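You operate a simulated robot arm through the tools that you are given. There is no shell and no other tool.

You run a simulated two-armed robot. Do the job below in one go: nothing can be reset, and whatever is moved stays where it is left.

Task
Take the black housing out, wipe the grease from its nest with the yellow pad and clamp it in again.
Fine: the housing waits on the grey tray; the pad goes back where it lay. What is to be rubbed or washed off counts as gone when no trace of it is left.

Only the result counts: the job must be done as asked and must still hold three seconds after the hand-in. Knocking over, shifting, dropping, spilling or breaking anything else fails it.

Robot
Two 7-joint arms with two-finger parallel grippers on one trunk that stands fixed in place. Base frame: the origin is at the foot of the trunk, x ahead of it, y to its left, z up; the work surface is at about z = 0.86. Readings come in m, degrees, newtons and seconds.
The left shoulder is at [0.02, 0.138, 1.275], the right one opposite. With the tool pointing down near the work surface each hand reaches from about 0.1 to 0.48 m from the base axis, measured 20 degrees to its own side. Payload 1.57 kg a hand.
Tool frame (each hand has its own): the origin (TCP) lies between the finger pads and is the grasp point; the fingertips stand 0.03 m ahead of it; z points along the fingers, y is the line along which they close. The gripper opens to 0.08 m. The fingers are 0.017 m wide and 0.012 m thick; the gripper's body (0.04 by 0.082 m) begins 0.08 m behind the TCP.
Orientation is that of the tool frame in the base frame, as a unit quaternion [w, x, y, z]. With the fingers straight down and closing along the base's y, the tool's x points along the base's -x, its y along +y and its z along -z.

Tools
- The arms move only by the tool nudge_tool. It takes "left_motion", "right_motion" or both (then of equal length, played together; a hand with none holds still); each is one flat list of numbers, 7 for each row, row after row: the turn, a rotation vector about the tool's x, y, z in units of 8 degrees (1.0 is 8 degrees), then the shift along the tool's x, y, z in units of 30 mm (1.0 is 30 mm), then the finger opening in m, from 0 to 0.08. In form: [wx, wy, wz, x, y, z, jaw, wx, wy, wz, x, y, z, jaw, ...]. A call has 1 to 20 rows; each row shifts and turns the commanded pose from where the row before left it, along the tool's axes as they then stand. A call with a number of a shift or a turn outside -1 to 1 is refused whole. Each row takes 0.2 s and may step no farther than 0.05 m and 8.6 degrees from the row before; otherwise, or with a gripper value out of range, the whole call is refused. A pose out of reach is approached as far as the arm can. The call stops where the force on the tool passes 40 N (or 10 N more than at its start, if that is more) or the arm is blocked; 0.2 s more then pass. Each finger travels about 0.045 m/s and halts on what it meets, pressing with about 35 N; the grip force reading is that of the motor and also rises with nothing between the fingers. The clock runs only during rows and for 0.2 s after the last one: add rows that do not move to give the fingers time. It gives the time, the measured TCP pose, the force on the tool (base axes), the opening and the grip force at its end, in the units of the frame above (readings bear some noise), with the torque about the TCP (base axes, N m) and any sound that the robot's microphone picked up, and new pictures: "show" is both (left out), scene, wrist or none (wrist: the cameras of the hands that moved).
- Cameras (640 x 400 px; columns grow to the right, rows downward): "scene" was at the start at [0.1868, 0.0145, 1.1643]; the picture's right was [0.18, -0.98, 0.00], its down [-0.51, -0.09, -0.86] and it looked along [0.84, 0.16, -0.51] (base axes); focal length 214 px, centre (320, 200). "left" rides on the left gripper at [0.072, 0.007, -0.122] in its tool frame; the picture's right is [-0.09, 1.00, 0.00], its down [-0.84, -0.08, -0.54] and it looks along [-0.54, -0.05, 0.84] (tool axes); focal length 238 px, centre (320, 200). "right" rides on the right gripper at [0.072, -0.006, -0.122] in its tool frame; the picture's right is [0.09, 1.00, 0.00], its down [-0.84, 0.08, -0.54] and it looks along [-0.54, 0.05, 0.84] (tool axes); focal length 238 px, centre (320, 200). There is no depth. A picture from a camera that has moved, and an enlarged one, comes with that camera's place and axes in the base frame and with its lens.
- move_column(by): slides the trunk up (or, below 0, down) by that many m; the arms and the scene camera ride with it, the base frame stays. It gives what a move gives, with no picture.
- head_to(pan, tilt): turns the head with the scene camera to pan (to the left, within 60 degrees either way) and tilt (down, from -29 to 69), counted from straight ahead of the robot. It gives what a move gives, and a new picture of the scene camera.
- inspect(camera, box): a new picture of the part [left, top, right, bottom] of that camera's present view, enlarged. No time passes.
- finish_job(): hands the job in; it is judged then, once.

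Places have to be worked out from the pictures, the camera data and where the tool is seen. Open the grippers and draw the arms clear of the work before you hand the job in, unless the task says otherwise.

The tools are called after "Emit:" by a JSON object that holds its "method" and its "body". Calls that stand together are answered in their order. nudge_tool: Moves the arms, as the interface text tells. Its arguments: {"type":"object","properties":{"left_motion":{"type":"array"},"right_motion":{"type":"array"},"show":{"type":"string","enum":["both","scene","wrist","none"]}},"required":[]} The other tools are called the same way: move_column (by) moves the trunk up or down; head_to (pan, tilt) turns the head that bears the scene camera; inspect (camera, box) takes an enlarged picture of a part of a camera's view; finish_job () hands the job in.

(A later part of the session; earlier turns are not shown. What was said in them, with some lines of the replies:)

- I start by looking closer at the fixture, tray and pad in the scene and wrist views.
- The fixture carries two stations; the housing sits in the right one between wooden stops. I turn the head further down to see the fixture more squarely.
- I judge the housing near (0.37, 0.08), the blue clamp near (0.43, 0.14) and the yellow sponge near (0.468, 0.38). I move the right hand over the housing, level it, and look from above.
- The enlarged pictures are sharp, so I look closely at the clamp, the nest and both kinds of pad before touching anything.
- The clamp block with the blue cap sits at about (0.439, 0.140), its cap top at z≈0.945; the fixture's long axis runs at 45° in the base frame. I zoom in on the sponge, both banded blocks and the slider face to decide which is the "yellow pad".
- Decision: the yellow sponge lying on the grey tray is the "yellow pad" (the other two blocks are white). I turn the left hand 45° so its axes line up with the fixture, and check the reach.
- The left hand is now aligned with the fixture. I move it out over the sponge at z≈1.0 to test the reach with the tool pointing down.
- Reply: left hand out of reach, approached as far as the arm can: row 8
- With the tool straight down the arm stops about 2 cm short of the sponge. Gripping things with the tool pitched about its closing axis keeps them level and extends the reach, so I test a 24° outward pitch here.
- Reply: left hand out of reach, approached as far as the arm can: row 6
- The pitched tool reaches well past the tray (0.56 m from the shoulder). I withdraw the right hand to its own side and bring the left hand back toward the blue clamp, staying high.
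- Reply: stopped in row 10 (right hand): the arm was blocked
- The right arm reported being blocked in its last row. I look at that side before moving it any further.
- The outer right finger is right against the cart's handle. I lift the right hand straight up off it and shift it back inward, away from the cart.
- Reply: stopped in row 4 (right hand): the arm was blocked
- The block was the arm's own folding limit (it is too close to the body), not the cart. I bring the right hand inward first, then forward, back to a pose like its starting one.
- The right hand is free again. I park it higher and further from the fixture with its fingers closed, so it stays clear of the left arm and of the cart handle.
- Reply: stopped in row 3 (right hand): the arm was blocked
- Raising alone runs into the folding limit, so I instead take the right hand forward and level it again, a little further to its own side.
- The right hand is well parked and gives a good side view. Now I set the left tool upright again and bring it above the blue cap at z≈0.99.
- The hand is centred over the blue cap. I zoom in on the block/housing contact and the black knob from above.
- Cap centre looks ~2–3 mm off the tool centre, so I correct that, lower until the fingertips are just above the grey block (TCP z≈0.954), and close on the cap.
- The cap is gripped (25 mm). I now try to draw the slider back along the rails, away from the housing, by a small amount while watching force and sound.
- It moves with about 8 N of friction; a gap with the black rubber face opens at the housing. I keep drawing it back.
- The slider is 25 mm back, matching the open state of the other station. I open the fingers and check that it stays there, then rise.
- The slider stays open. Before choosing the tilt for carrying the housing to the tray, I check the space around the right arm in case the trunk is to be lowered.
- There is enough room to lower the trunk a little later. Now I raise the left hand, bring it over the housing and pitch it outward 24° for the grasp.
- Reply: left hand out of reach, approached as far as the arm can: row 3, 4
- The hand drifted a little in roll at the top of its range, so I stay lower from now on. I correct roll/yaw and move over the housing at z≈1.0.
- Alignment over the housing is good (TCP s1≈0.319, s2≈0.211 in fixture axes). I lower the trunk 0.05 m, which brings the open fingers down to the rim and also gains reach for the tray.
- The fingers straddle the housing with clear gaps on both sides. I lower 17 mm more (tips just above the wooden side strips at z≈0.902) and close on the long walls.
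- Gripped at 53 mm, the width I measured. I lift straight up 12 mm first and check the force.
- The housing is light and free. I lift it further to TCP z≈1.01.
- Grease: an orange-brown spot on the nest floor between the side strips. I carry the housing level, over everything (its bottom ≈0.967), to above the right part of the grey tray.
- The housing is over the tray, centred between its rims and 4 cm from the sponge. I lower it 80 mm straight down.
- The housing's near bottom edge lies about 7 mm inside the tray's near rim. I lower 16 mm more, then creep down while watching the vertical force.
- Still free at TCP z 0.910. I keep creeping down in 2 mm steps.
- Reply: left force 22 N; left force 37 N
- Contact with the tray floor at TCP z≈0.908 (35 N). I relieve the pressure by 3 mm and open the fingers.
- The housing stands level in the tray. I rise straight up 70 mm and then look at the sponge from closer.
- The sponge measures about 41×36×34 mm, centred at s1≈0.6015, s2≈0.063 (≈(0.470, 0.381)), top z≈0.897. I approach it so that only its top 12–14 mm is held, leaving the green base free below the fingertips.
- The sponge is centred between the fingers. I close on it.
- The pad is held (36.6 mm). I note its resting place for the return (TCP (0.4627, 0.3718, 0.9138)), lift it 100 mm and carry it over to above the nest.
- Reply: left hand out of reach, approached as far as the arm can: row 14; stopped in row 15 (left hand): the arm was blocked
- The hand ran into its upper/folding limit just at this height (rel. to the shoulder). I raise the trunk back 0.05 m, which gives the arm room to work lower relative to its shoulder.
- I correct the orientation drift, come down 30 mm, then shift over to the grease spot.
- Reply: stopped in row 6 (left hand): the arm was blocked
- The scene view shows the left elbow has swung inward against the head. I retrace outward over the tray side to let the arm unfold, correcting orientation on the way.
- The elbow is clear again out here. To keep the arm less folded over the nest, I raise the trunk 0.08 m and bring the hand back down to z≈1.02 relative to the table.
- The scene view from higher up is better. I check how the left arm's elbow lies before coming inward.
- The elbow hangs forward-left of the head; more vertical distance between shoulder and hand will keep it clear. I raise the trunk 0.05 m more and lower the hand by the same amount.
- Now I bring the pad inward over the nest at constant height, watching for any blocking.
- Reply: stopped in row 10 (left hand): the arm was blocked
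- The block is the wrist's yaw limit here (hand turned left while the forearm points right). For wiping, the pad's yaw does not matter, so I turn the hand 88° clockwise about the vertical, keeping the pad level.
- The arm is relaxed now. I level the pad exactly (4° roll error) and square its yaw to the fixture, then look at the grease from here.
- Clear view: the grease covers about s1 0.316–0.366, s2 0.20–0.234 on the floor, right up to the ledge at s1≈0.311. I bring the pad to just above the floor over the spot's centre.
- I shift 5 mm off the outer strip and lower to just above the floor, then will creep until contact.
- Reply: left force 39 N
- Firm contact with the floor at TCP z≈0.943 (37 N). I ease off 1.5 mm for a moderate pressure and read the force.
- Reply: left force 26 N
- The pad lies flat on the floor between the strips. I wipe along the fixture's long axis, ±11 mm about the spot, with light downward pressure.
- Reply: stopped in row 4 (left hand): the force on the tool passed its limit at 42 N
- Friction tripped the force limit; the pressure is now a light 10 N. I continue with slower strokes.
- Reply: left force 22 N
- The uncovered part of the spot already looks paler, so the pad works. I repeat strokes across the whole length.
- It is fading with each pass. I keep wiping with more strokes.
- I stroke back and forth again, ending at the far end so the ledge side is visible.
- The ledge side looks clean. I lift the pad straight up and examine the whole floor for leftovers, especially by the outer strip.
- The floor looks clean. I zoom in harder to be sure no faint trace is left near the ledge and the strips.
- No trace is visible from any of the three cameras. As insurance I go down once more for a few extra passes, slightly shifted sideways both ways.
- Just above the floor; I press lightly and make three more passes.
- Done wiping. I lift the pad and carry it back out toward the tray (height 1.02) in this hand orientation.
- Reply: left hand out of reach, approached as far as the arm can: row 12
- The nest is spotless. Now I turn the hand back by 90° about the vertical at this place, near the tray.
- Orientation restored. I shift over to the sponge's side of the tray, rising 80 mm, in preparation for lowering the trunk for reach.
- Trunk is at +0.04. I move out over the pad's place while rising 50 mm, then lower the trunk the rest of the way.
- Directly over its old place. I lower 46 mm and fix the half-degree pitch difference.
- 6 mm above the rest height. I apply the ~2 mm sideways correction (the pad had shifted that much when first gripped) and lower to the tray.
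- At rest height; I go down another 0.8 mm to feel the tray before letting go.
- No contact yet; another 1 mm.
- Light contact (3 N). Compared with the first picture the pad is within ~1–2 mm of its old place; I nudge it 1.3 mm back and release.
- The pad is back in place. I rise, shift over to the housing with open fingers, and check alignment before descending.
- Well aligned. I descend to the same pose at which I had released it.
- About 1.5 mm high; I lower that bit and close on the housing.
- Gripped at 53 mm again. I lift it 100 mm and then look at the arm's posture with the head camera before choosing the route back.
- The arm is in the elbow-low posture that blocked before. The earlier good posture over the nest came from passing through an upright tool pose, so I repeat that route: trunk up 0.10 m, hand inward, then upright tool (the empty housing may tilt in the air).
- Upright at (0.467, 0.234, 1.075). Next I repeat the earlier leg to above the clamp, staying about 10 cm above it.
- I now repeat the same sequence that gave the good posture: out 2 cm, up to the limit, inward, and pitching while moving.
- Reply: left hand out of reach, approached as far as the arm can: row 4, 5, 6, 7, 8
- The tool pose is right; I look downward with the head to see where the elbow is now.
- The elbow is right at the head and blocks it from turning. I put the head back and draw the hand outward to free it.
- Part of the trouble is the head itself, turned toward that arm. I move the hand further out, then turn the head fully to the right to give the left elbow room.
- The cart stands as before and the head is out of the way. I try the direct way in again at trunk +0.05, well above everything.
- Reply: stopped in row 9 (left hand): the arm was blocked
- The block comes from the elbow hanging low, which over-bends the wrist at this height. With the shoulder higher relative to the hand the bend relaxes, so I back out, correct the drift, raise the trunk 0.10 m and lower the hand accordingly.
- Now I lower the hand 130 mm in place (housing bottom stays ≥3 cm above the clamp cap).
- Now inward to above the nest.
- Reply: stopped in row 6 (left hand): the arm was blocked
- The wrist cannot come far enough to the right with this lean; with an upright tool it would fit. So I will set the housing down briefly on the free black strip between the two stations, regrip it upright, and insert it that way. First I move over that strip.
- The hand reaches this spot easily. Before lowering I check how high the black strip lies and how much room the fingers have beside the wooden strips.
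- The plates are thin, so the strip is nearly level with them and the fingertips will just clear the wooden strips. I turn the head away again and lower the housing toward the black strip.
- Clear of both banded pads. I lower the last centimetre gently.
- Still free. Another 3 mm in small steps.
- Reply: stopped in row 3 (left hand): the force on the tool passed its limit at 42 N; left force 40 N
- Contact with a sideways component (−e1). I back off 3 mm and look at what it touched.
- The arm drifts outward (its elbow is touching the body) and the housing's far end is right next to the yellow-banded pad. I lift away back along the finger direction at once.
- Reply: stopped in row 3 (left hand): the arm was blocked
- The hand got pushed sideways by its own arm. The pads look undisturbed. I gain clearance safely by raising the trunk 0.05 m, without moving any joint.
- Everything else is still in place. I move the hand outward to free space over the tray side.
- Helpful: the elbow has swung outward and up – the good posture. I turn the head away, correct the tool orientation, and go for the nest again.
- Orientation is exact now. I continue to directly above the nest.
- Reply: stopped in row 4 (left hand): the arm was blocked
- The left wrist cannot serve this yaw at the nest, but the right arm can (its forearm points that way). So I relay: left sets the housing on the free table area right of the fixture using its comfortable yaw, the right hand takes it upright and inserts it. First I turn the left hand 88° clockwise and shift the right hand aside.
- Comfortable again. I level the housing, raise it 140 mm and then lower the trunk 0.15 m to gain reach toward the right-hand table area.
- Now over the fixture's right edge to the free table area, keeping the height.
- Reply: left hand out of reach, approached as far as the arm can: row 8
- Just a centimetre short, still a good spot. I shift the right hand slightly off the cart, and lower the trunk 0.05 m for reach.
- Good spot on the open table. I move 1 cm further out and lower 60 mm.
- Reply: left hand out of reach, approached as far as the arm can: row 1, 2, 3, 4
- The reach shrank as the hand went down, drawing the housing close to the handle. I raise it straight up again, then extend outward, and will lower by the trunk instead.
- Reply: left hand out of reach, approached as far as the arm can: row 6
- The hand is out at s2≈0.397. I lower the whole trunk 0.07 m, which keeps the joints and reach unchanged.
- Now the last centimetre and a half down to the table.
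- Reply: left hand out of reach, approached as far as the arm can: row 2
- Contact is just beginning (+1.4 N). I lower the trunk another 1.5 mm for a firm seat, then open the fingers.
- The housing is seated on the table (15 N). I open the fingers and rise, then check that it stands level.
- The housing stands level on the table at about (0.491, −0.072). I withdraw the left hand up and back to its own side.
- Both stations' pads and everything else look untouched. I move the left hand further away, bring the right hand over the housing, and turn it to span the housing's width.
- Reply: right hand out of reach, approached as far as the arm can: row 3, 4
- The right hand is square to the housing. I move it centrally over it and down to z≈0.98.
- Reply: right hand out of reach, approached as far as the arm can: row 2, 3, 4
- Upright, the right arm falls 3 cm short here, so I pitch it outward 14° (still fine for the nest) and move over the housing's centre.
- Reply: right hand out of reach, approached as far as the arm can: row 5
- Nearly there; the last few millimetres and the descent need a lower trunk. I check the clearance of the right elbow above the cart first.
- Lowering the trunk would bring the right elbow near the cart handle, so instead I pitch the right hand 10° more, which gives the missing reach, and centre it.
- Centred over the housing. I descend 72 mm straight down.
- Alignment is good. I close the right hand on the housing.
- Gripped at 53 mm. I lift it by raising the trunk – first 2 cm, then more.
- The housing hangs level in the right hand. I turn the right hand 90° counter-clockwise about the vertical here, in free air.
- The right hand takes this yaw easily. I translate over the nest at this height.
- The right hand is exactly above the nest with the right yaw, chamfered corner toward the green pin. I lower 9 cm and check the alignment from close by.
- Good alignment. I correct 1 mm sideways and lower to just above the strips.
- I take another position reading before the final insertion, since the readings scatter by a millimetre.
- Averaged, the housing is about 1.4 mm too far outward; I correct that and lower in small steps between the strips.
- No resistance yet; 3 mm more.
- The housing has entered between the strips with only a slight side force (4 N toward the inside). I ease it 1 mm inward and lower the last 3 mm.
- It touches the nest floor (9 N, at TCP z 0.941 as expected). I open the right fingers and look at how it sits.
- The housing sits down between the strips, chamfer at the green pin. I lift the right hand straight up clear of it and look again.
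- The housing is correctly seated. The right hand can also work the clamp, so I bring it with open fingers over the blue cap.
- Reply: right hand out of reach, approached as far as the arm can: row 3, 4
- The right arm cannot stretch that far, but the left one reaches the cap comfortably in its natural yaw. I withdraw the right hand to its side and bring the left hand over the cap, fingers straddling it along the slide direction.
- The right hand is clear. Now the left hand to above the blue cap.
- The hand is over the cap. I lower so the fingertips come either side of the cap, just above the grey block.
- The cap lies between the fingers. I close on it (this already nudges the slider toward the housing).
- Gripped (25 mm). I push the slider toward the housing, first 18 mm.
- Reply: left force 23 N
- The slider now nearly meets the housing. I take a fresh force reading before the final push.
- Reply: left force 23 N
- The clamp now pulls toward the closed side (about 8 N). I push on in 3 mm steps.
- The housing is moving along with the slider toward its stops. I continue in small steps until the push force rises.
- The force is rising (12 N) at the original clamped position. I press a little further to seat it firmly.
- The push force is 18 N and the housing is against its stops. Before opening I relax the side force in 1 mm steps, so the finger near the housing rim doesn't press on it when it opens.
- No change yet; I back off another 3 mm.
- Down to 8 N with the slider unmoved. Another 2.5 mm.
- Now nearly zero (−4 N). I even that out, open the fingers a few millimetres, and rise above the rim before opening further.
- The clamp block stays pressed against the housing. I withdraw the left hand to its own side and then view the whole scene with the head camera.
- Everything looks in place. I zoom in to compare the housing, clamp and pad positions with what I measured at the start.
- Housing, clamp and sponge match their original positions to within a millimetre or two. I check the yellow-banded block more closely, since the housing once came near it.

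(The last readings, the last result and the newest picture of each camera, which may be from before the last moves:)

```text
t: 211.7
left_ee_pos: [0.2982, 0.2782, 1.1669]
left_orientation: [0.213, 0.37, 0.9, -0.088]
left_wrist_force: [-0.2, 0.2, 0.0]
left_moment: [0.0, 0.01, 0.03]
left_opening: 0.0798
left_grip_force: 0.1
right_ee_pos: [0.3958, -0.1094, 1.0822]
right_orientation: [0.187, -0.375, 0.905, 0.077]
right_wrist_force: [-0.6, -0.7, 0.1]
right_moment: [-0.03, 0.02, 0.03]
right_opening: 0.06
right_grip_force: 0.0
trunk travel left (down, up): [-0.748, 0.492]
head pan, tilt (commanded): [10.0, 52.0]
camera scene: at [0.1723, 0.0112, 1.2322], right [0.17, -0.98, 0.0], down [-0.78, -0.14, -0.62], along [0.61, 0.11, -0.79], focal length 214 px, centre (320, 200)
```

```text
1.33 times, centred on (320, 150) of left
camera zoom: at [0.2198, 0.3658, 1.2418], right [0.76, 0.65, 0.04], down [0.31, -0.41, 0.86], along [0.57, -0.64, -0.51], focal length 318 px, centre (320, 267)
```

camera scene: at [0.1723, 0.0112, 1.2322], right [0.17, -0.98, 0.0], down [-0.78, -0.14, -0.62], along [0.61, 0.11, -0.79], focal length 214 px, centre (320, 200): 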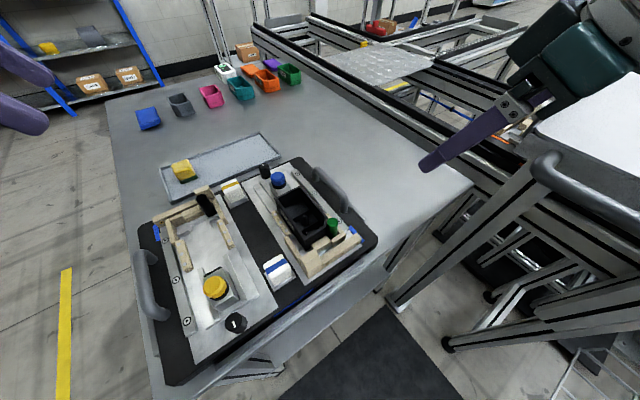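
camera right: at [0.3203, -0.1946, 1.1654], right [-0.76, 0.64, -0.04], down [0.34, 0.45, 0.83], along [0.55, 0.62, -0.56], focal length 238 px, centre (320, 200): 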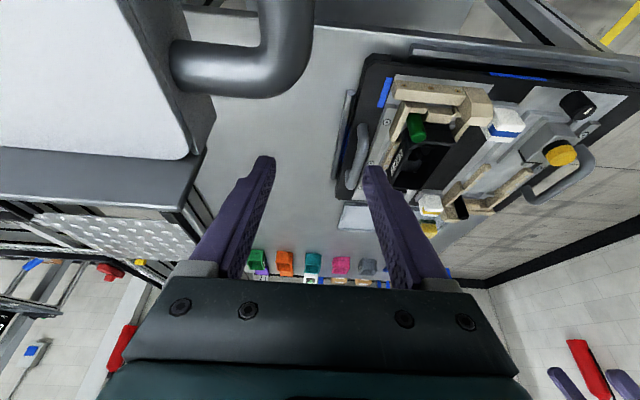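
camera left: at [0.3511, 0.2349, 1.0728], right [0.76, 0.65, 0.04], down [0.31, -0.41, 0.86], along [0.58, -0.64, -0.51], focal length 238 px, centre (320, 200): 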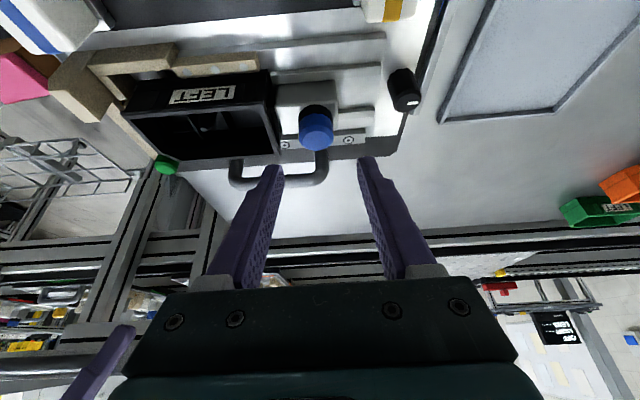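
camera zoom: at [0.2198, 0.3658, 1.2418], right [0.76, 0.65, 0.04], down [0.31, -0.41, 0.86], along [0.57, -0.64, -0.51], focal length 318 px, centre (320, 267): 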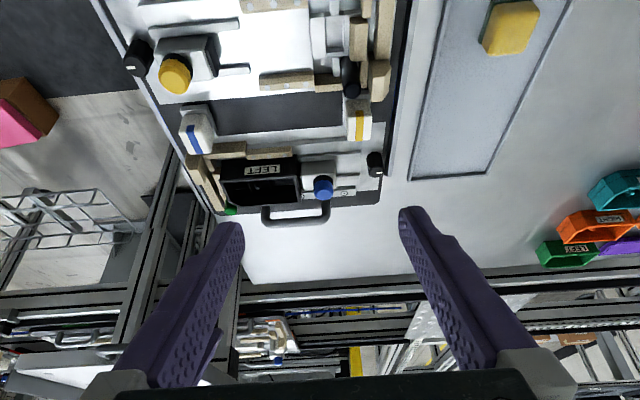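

Both banded blocks sit properly in their cradles. For an exact before/after comparison I bring the trunk back to its starting height, first moving the right hand clear of the cart handle.

Emit:
{"method": "nudge_tool", "body": {"right_motion": [0, 0, 0, -0.9, 0.353, 0.1, 0.06, 0, 0, 0, -0.9, 0.353, 0.1, 0.06, 0, 0, 0, -0.9, 0.353, 0.1, 0.07, 0, 0, 0, 0, 0, 0, 0.08], "show": "none"}}

Emit:
{"method": "move_column", "body": {"by": -0.0985}}

Emit:
{"method": "inspect", "body": {"camera": "scene", "box": [240, 110, 350, 200]}}

Emit:
{"method": "inspect", "body": {"camera": "scene", "box": [120, 90, 280, 190]}}

Emit:
{"method": "inspect", "body": {"camera": "scene", "box": [280, 150, 390, 260]}}

Emit:
{"method": "inspect", "body": {"camera": "scene", "box": [70, 100, 310, 390]}}

```text
t: 212.7
left_ee_pos: [0.2999, 0.2785, 1.1666]
left_orientation: [0.213, 0.369, 0.9, -0.088]
left_wrist_force: [-0.9, 0.4, 0.2]
left_moment: [-0.02, 0.01, 0.01]
left_opening: 0.0802
left_grip_force: 0.1
right_ee_pos: [0.4289, -0.0298, 1.1053]
right_orientation: [0.188, -0.374, 0.905, 0.077]
right_wrist_force: [0.1, -0.5, -0.2]
right_moment: [0.0, -0.02, 0.02]
right_opening: 0.0801
right_grip_force: 0.0
trunk travel left (down, up): [-0.748, 0.492]
head pan, tilt (commanded): [10.0, 52.0]
```

```text
t: 214.0
left_ee_pos: [0.2989, 0.2786, 1.0688]
left_orientation: [0.213, 0.37, 0.9, -0.088]
left_wrist_force: [0.1, 0.5, 0.7]
left_moment: [0.01, 0.0, -0.02]
left_opening: 0.0801
left_grip_force: 0.1
right_ee_pos: [0.4289, -0.0292, 1.0064]
right_orientation: [0.187, -0.375, 0.905, 0.077]
right_wrist_force: [0.1, 0.1, -0.1]
right_moment: [0.0, 0.0, -0.02]
right_opening: 0.08
right_grip_force: 0.1
trunk travel left (down, up): [-0.65, 0.59]
head pan, tilt (commanded): [10.0, 52.0]
```

```text
4.44 times, centred on (295, 155) of scene
camera zoom: at [0.1723, 0.0113, 1.1337], right [0.17, -0.98, 0.0], down [-0.78, -0.14, -0.62], along [0.61, 0.11, -0.79], focal length 953 px, centre (431, 400)
```

zoom: 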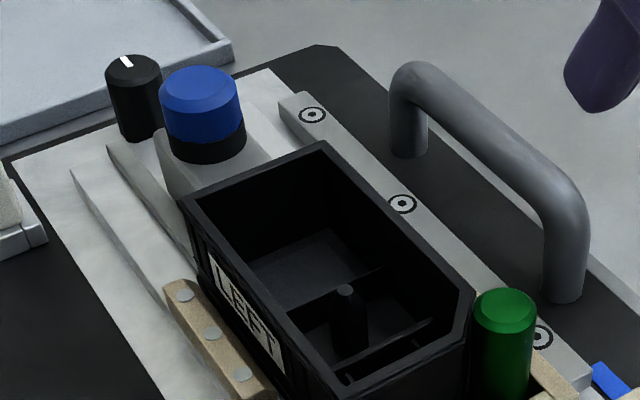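

```text
4.00 times, centred on (200, 140) of scene
camera zoom: at [0.1723, 0.0113, 1.1337], right [0.17, -0.98, 0.0], down [-0.78, -0.14, -0.62], along [0.61, 0.11, -0.79], focal length 858 px, centre (800, 440)
```

zoom: 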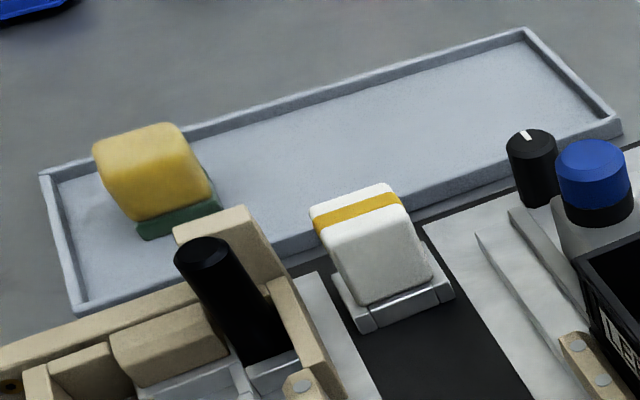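

```text
3.64 times, centred on (335, 205) of scene
camera zoom: at [0.1723, 0.0113, 1.1337], right [0.17, -0.98, 0.0], down [-0.78, -0.14, -0.62], along [0.61, 0.11, -0.79], focal length 780 px, centre (266, 182)
```

zoom: 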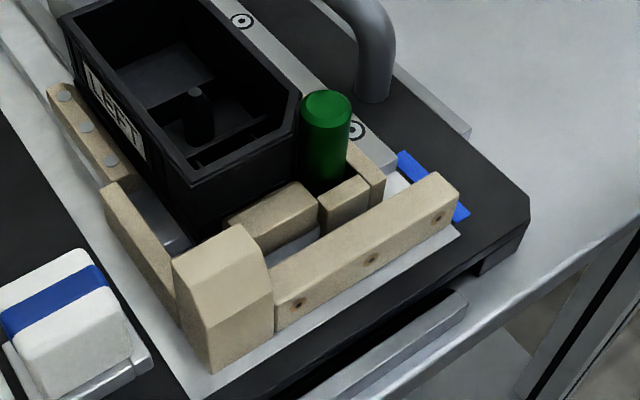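

```text
1.38 times, centred on (190, 245) of scene
camera zoom: at [0.1723, 0.0113, 1.1337], right [0.17, -0.98, 0.0], down [-0.78, -0.14, -0.62], along [0.61, 0.11, -0.79], focal length 296 px, centre (499, 138)
```

zoom: 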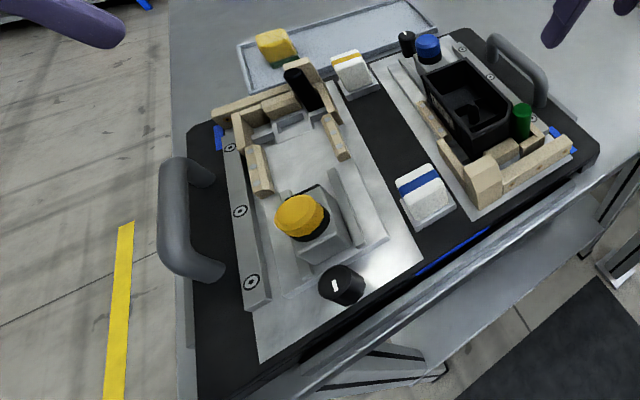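

The tray and the sponge coincide with the original pictures; the fixture itself looks shifted by a millimetre or two. I check that precisely with the same strong zoom as at the start.

Emit:
{"method": "inspect", "body": {"camera": "scene", "box": [240, 115, 290, 150]}}

Emit:
{"method": "inspect", "body": {"camera": "scene", "box": [190, 130, 240, 175]}}

Emit:
{"method": "inspect", "body": {"camera": "scene", "box": [140, 230, 230, 330]}}

Emit:
{"method": "inspect", "body": {"camera": "scene", "box": [140, 115, 180, 145]}}

Emit:
{"method": "inspect", "body": {"camera": "scene", "box": [235, 205, 300, 270]}}

```text
11.43 times, centred on (265, 132) of scene
camera zoom: at [0.1723, 0.0113, 1.1337], right [0.17, -0.98, 0.0], down [-0.78, -0.14, -0.62], along [0.61, 0.11, -0.79], focal length 2451 px, centre (949, 971)
```

zoom: 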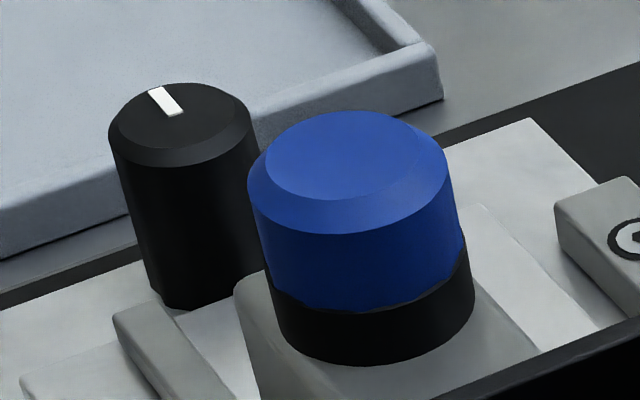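

```text
8.89 times, centred on (215, 152) of scene
camera zoom: at [0.1723, 0.0113, 1.1337], right [0.17, -0.98, 0.0], down [-0.78, -0.14, -0.62], along [0.61, 0.11, -0.79], focal length 1906 px, centre (1253, 622)
```

zoom: 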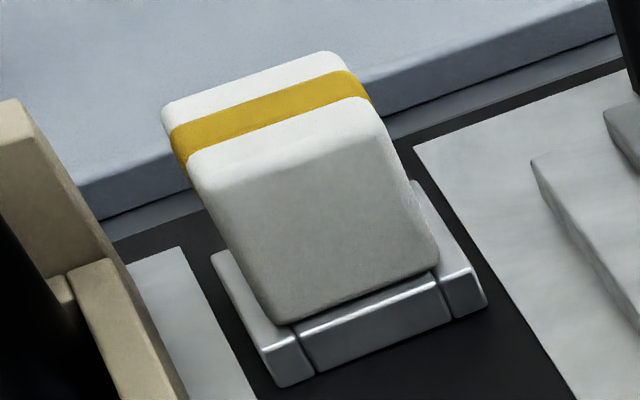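

```text
4.00 times, centred on (185, 280) of scene
camera zoom: at [0.1723, 0.0113, 1.1337], right [0.17, -0.98, 0.0], down [-0.78, -0.14, -0.62], along [0.61, 0.11, -0.79], focal length 858 px, centre (860, -120)
```

zoom: 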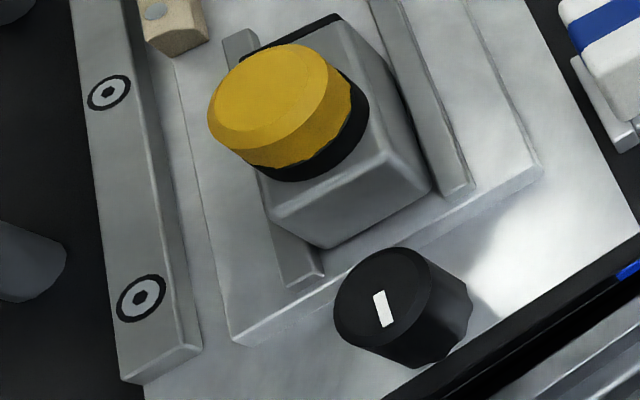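

```text
13.33 times, centred on (160, 130) of scene
camera zoom: at [0.1723, 0.0113, 1.1337], right [0.17, -0.98, 0.0], down [-0.78, -0.14, -0.62], along [0.61, 0.11, -0.79], focal length 2860 px, centre (2453, 1133)
```

zoom: 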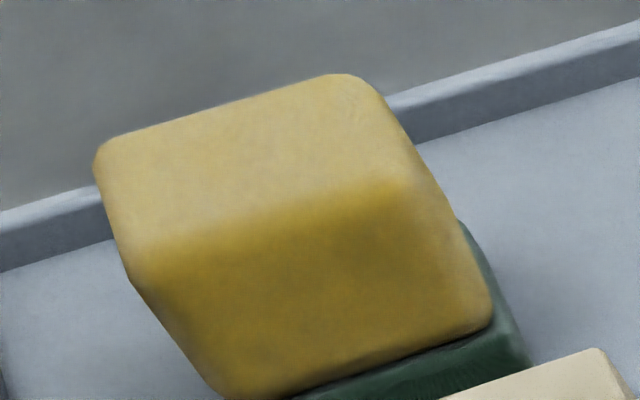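

```text
6.15 times, centred on (268, 238) of scene
camera zoom: at [0.1723, 0.0113, 1.1337], right [0.17, -0.98, 0.0], down [-0.78, -0.14, -0.62], along [0.61, 0.11, -0.79], focal length 1320 px, centre (643, -31)
```

zoom: 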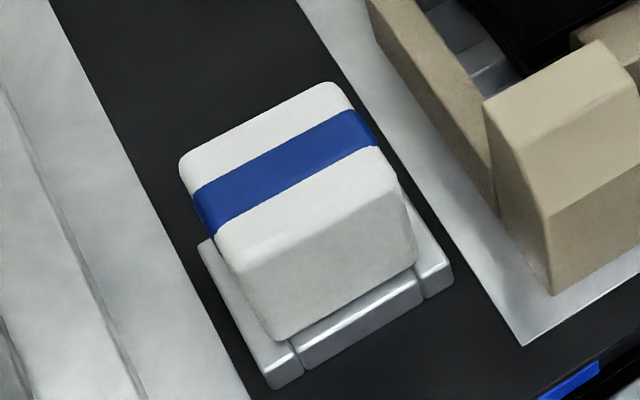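

The clamp block and housing sit relative to the fixture exactly as at the start, the sponge is within about a millimetre of its old place, the banded blocks are unchanged in their cradles; the fixture only moved by a couple of millimetres. I raise the trunk and draw the right hand back so both open hands are well clear.

Emit:
{"method": "move_column", "body": {"by": 0.12}}

Emit:
{"method": "nudge_tool", "body": {"right_motion": [0, 0, 0, 0.6, -0.5, -0.3, 0.08, 0, 0, 0, 0.6, -0.5, -0.3, 0.08, 0, 0, 0, 0.4, -0.5, -0.2, 0.08, 0, 0, 0, 0, 0, 0, 0.08], "show": "both"}}

Emit:
{"method": "inspect", "body": {"camera": "scene", "box": [110, 90, 420, 340]}}

```text
t: 215.5
left_ee_pos: [0.2979, 0.2776, 1.1876]
left_orientation: [0.213, 0.369, 0.901, -0.088]
left_wrist_force: [0.9, -0.9, 0.3]
left_moment: [0.01, 0.01, -0.01]
left_opening: 0.0798
left_grip_force: 0.1
right_ee_pos: [0.4281, -0.0317, 1.1277]
right_orientation: [0.188, -0.374, 0.905, 0.077]
right_wrist_force: [0.2, -0.7, -0.2]
right_moment: [0.02, 0.02, -0.03]
right_opening: 0.0798
right_grip_force: 0.0
trunk travel left (down, up): [-0.77, 0.47]
head pan, tilt (commanded): [10.0, 52.0]
```

```text
t: 216.5
left_ee_pos: [0.2989, 0.2777, 1.1882]
left_orientation: [0.213, 0.369, 0.9, -0.088]
left_wrist_force: [-0.4, -0.2, -0.2]
left_moment: [0.0, 0.0, -0.01]
left_opening: 0.0799
left_grip_force: 0.1
right_ee_pos: [0.4222, -0.101, 1.1298]
right_orientation: [0.188, -0.374, 0.905, 0.076]
right_wrist_force: [0.7, 0.2, -0.3]
right_moment: [0.0, -0.04, -0.03]
right_opening: 0.0797
right_grip_force: 0.1
trunk travel left (down, up): [-0.77, 0.47]
head pan, tilt (commanded): [10.0, 52.0]
camera scene: at [0.1722, 0.0112, 1.2536], right [0.17, -0.98, 0.0], down [-0.78, -0.14, -0.62], along [0.61, 0.11, -0.79], focal length 214 px, centre (320, 200)
camera right: at [0.3461, -0.1871, 1.2131], right [-0.76, 0.65, -0.04], down [0.34, 0.45, 0.83], along [0.55, 0.62, -0.56], focal length 238 px, centre (320, 200)
```

scene: 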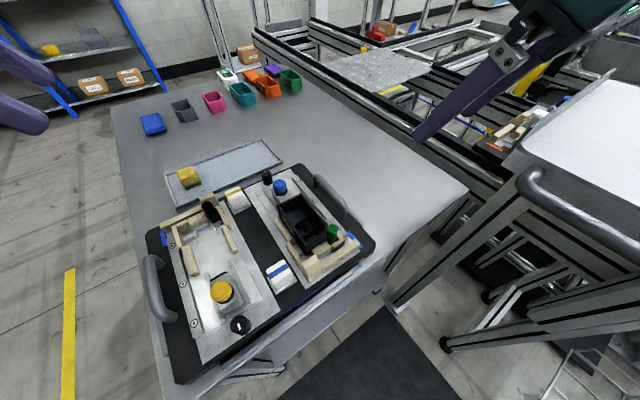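
right: 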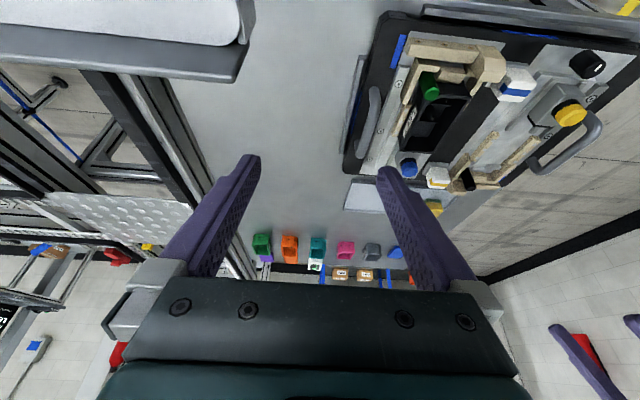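

```text
1.60 times, centred on (265, 215) of scene
camera zoom: at [0.1722, 0.0112, 1.2536], right [0.17, -0.98, 0.0], down [-0.78, -0.14, -0.62], along [0.61, 0.11, -0.79], focal length 343 px, centre (408, 176)
```

zoom: 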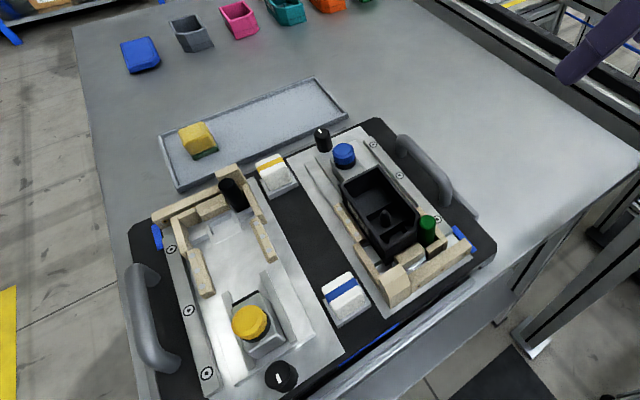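

Housing seated and clamped as at the start, nest wiped clean, sponge back on the tray, both grippers open and clear. I hand the job in.

Emit:
{"method": "finish_job", "body": {}}

```text
The job is handed in.
```

I took the black housing out and set it on the grey tray, then wiped the grease off its nest with the yellow pad until no camera showed a trace. The housing is now back in and clamped. The job is handed in, both grippers are open and the arms are clear.

- **Clamp:** The housing and the blue-capped slider sit in the same place relative to the fixture as at the start, judged from matching before-and-after zooms.
- **Pad:** I took the yellow sponge on the tray to be "the yellow pad", because the two banded blocks are white. It is back within about 1–2 mm of where it lay.
- **Fixture moved slightly:** The whole fixture shifted by about 1.5–3 mm and turned about half a degree. I noticed it only after the clamp was pushed closed. I did not try to push it back.
- **Extra stop on the table:** On the way back, the left arm could not place the housing in the nest. I set it briefly on the bare table to the right of the fixture, and the right arm then inserted it.
- **Near contact:** During a failed attempt at an intermediate set-down, the housing met about 40 N of sideways force close to the yellow-banded block. The block still sits in its cradle as before.
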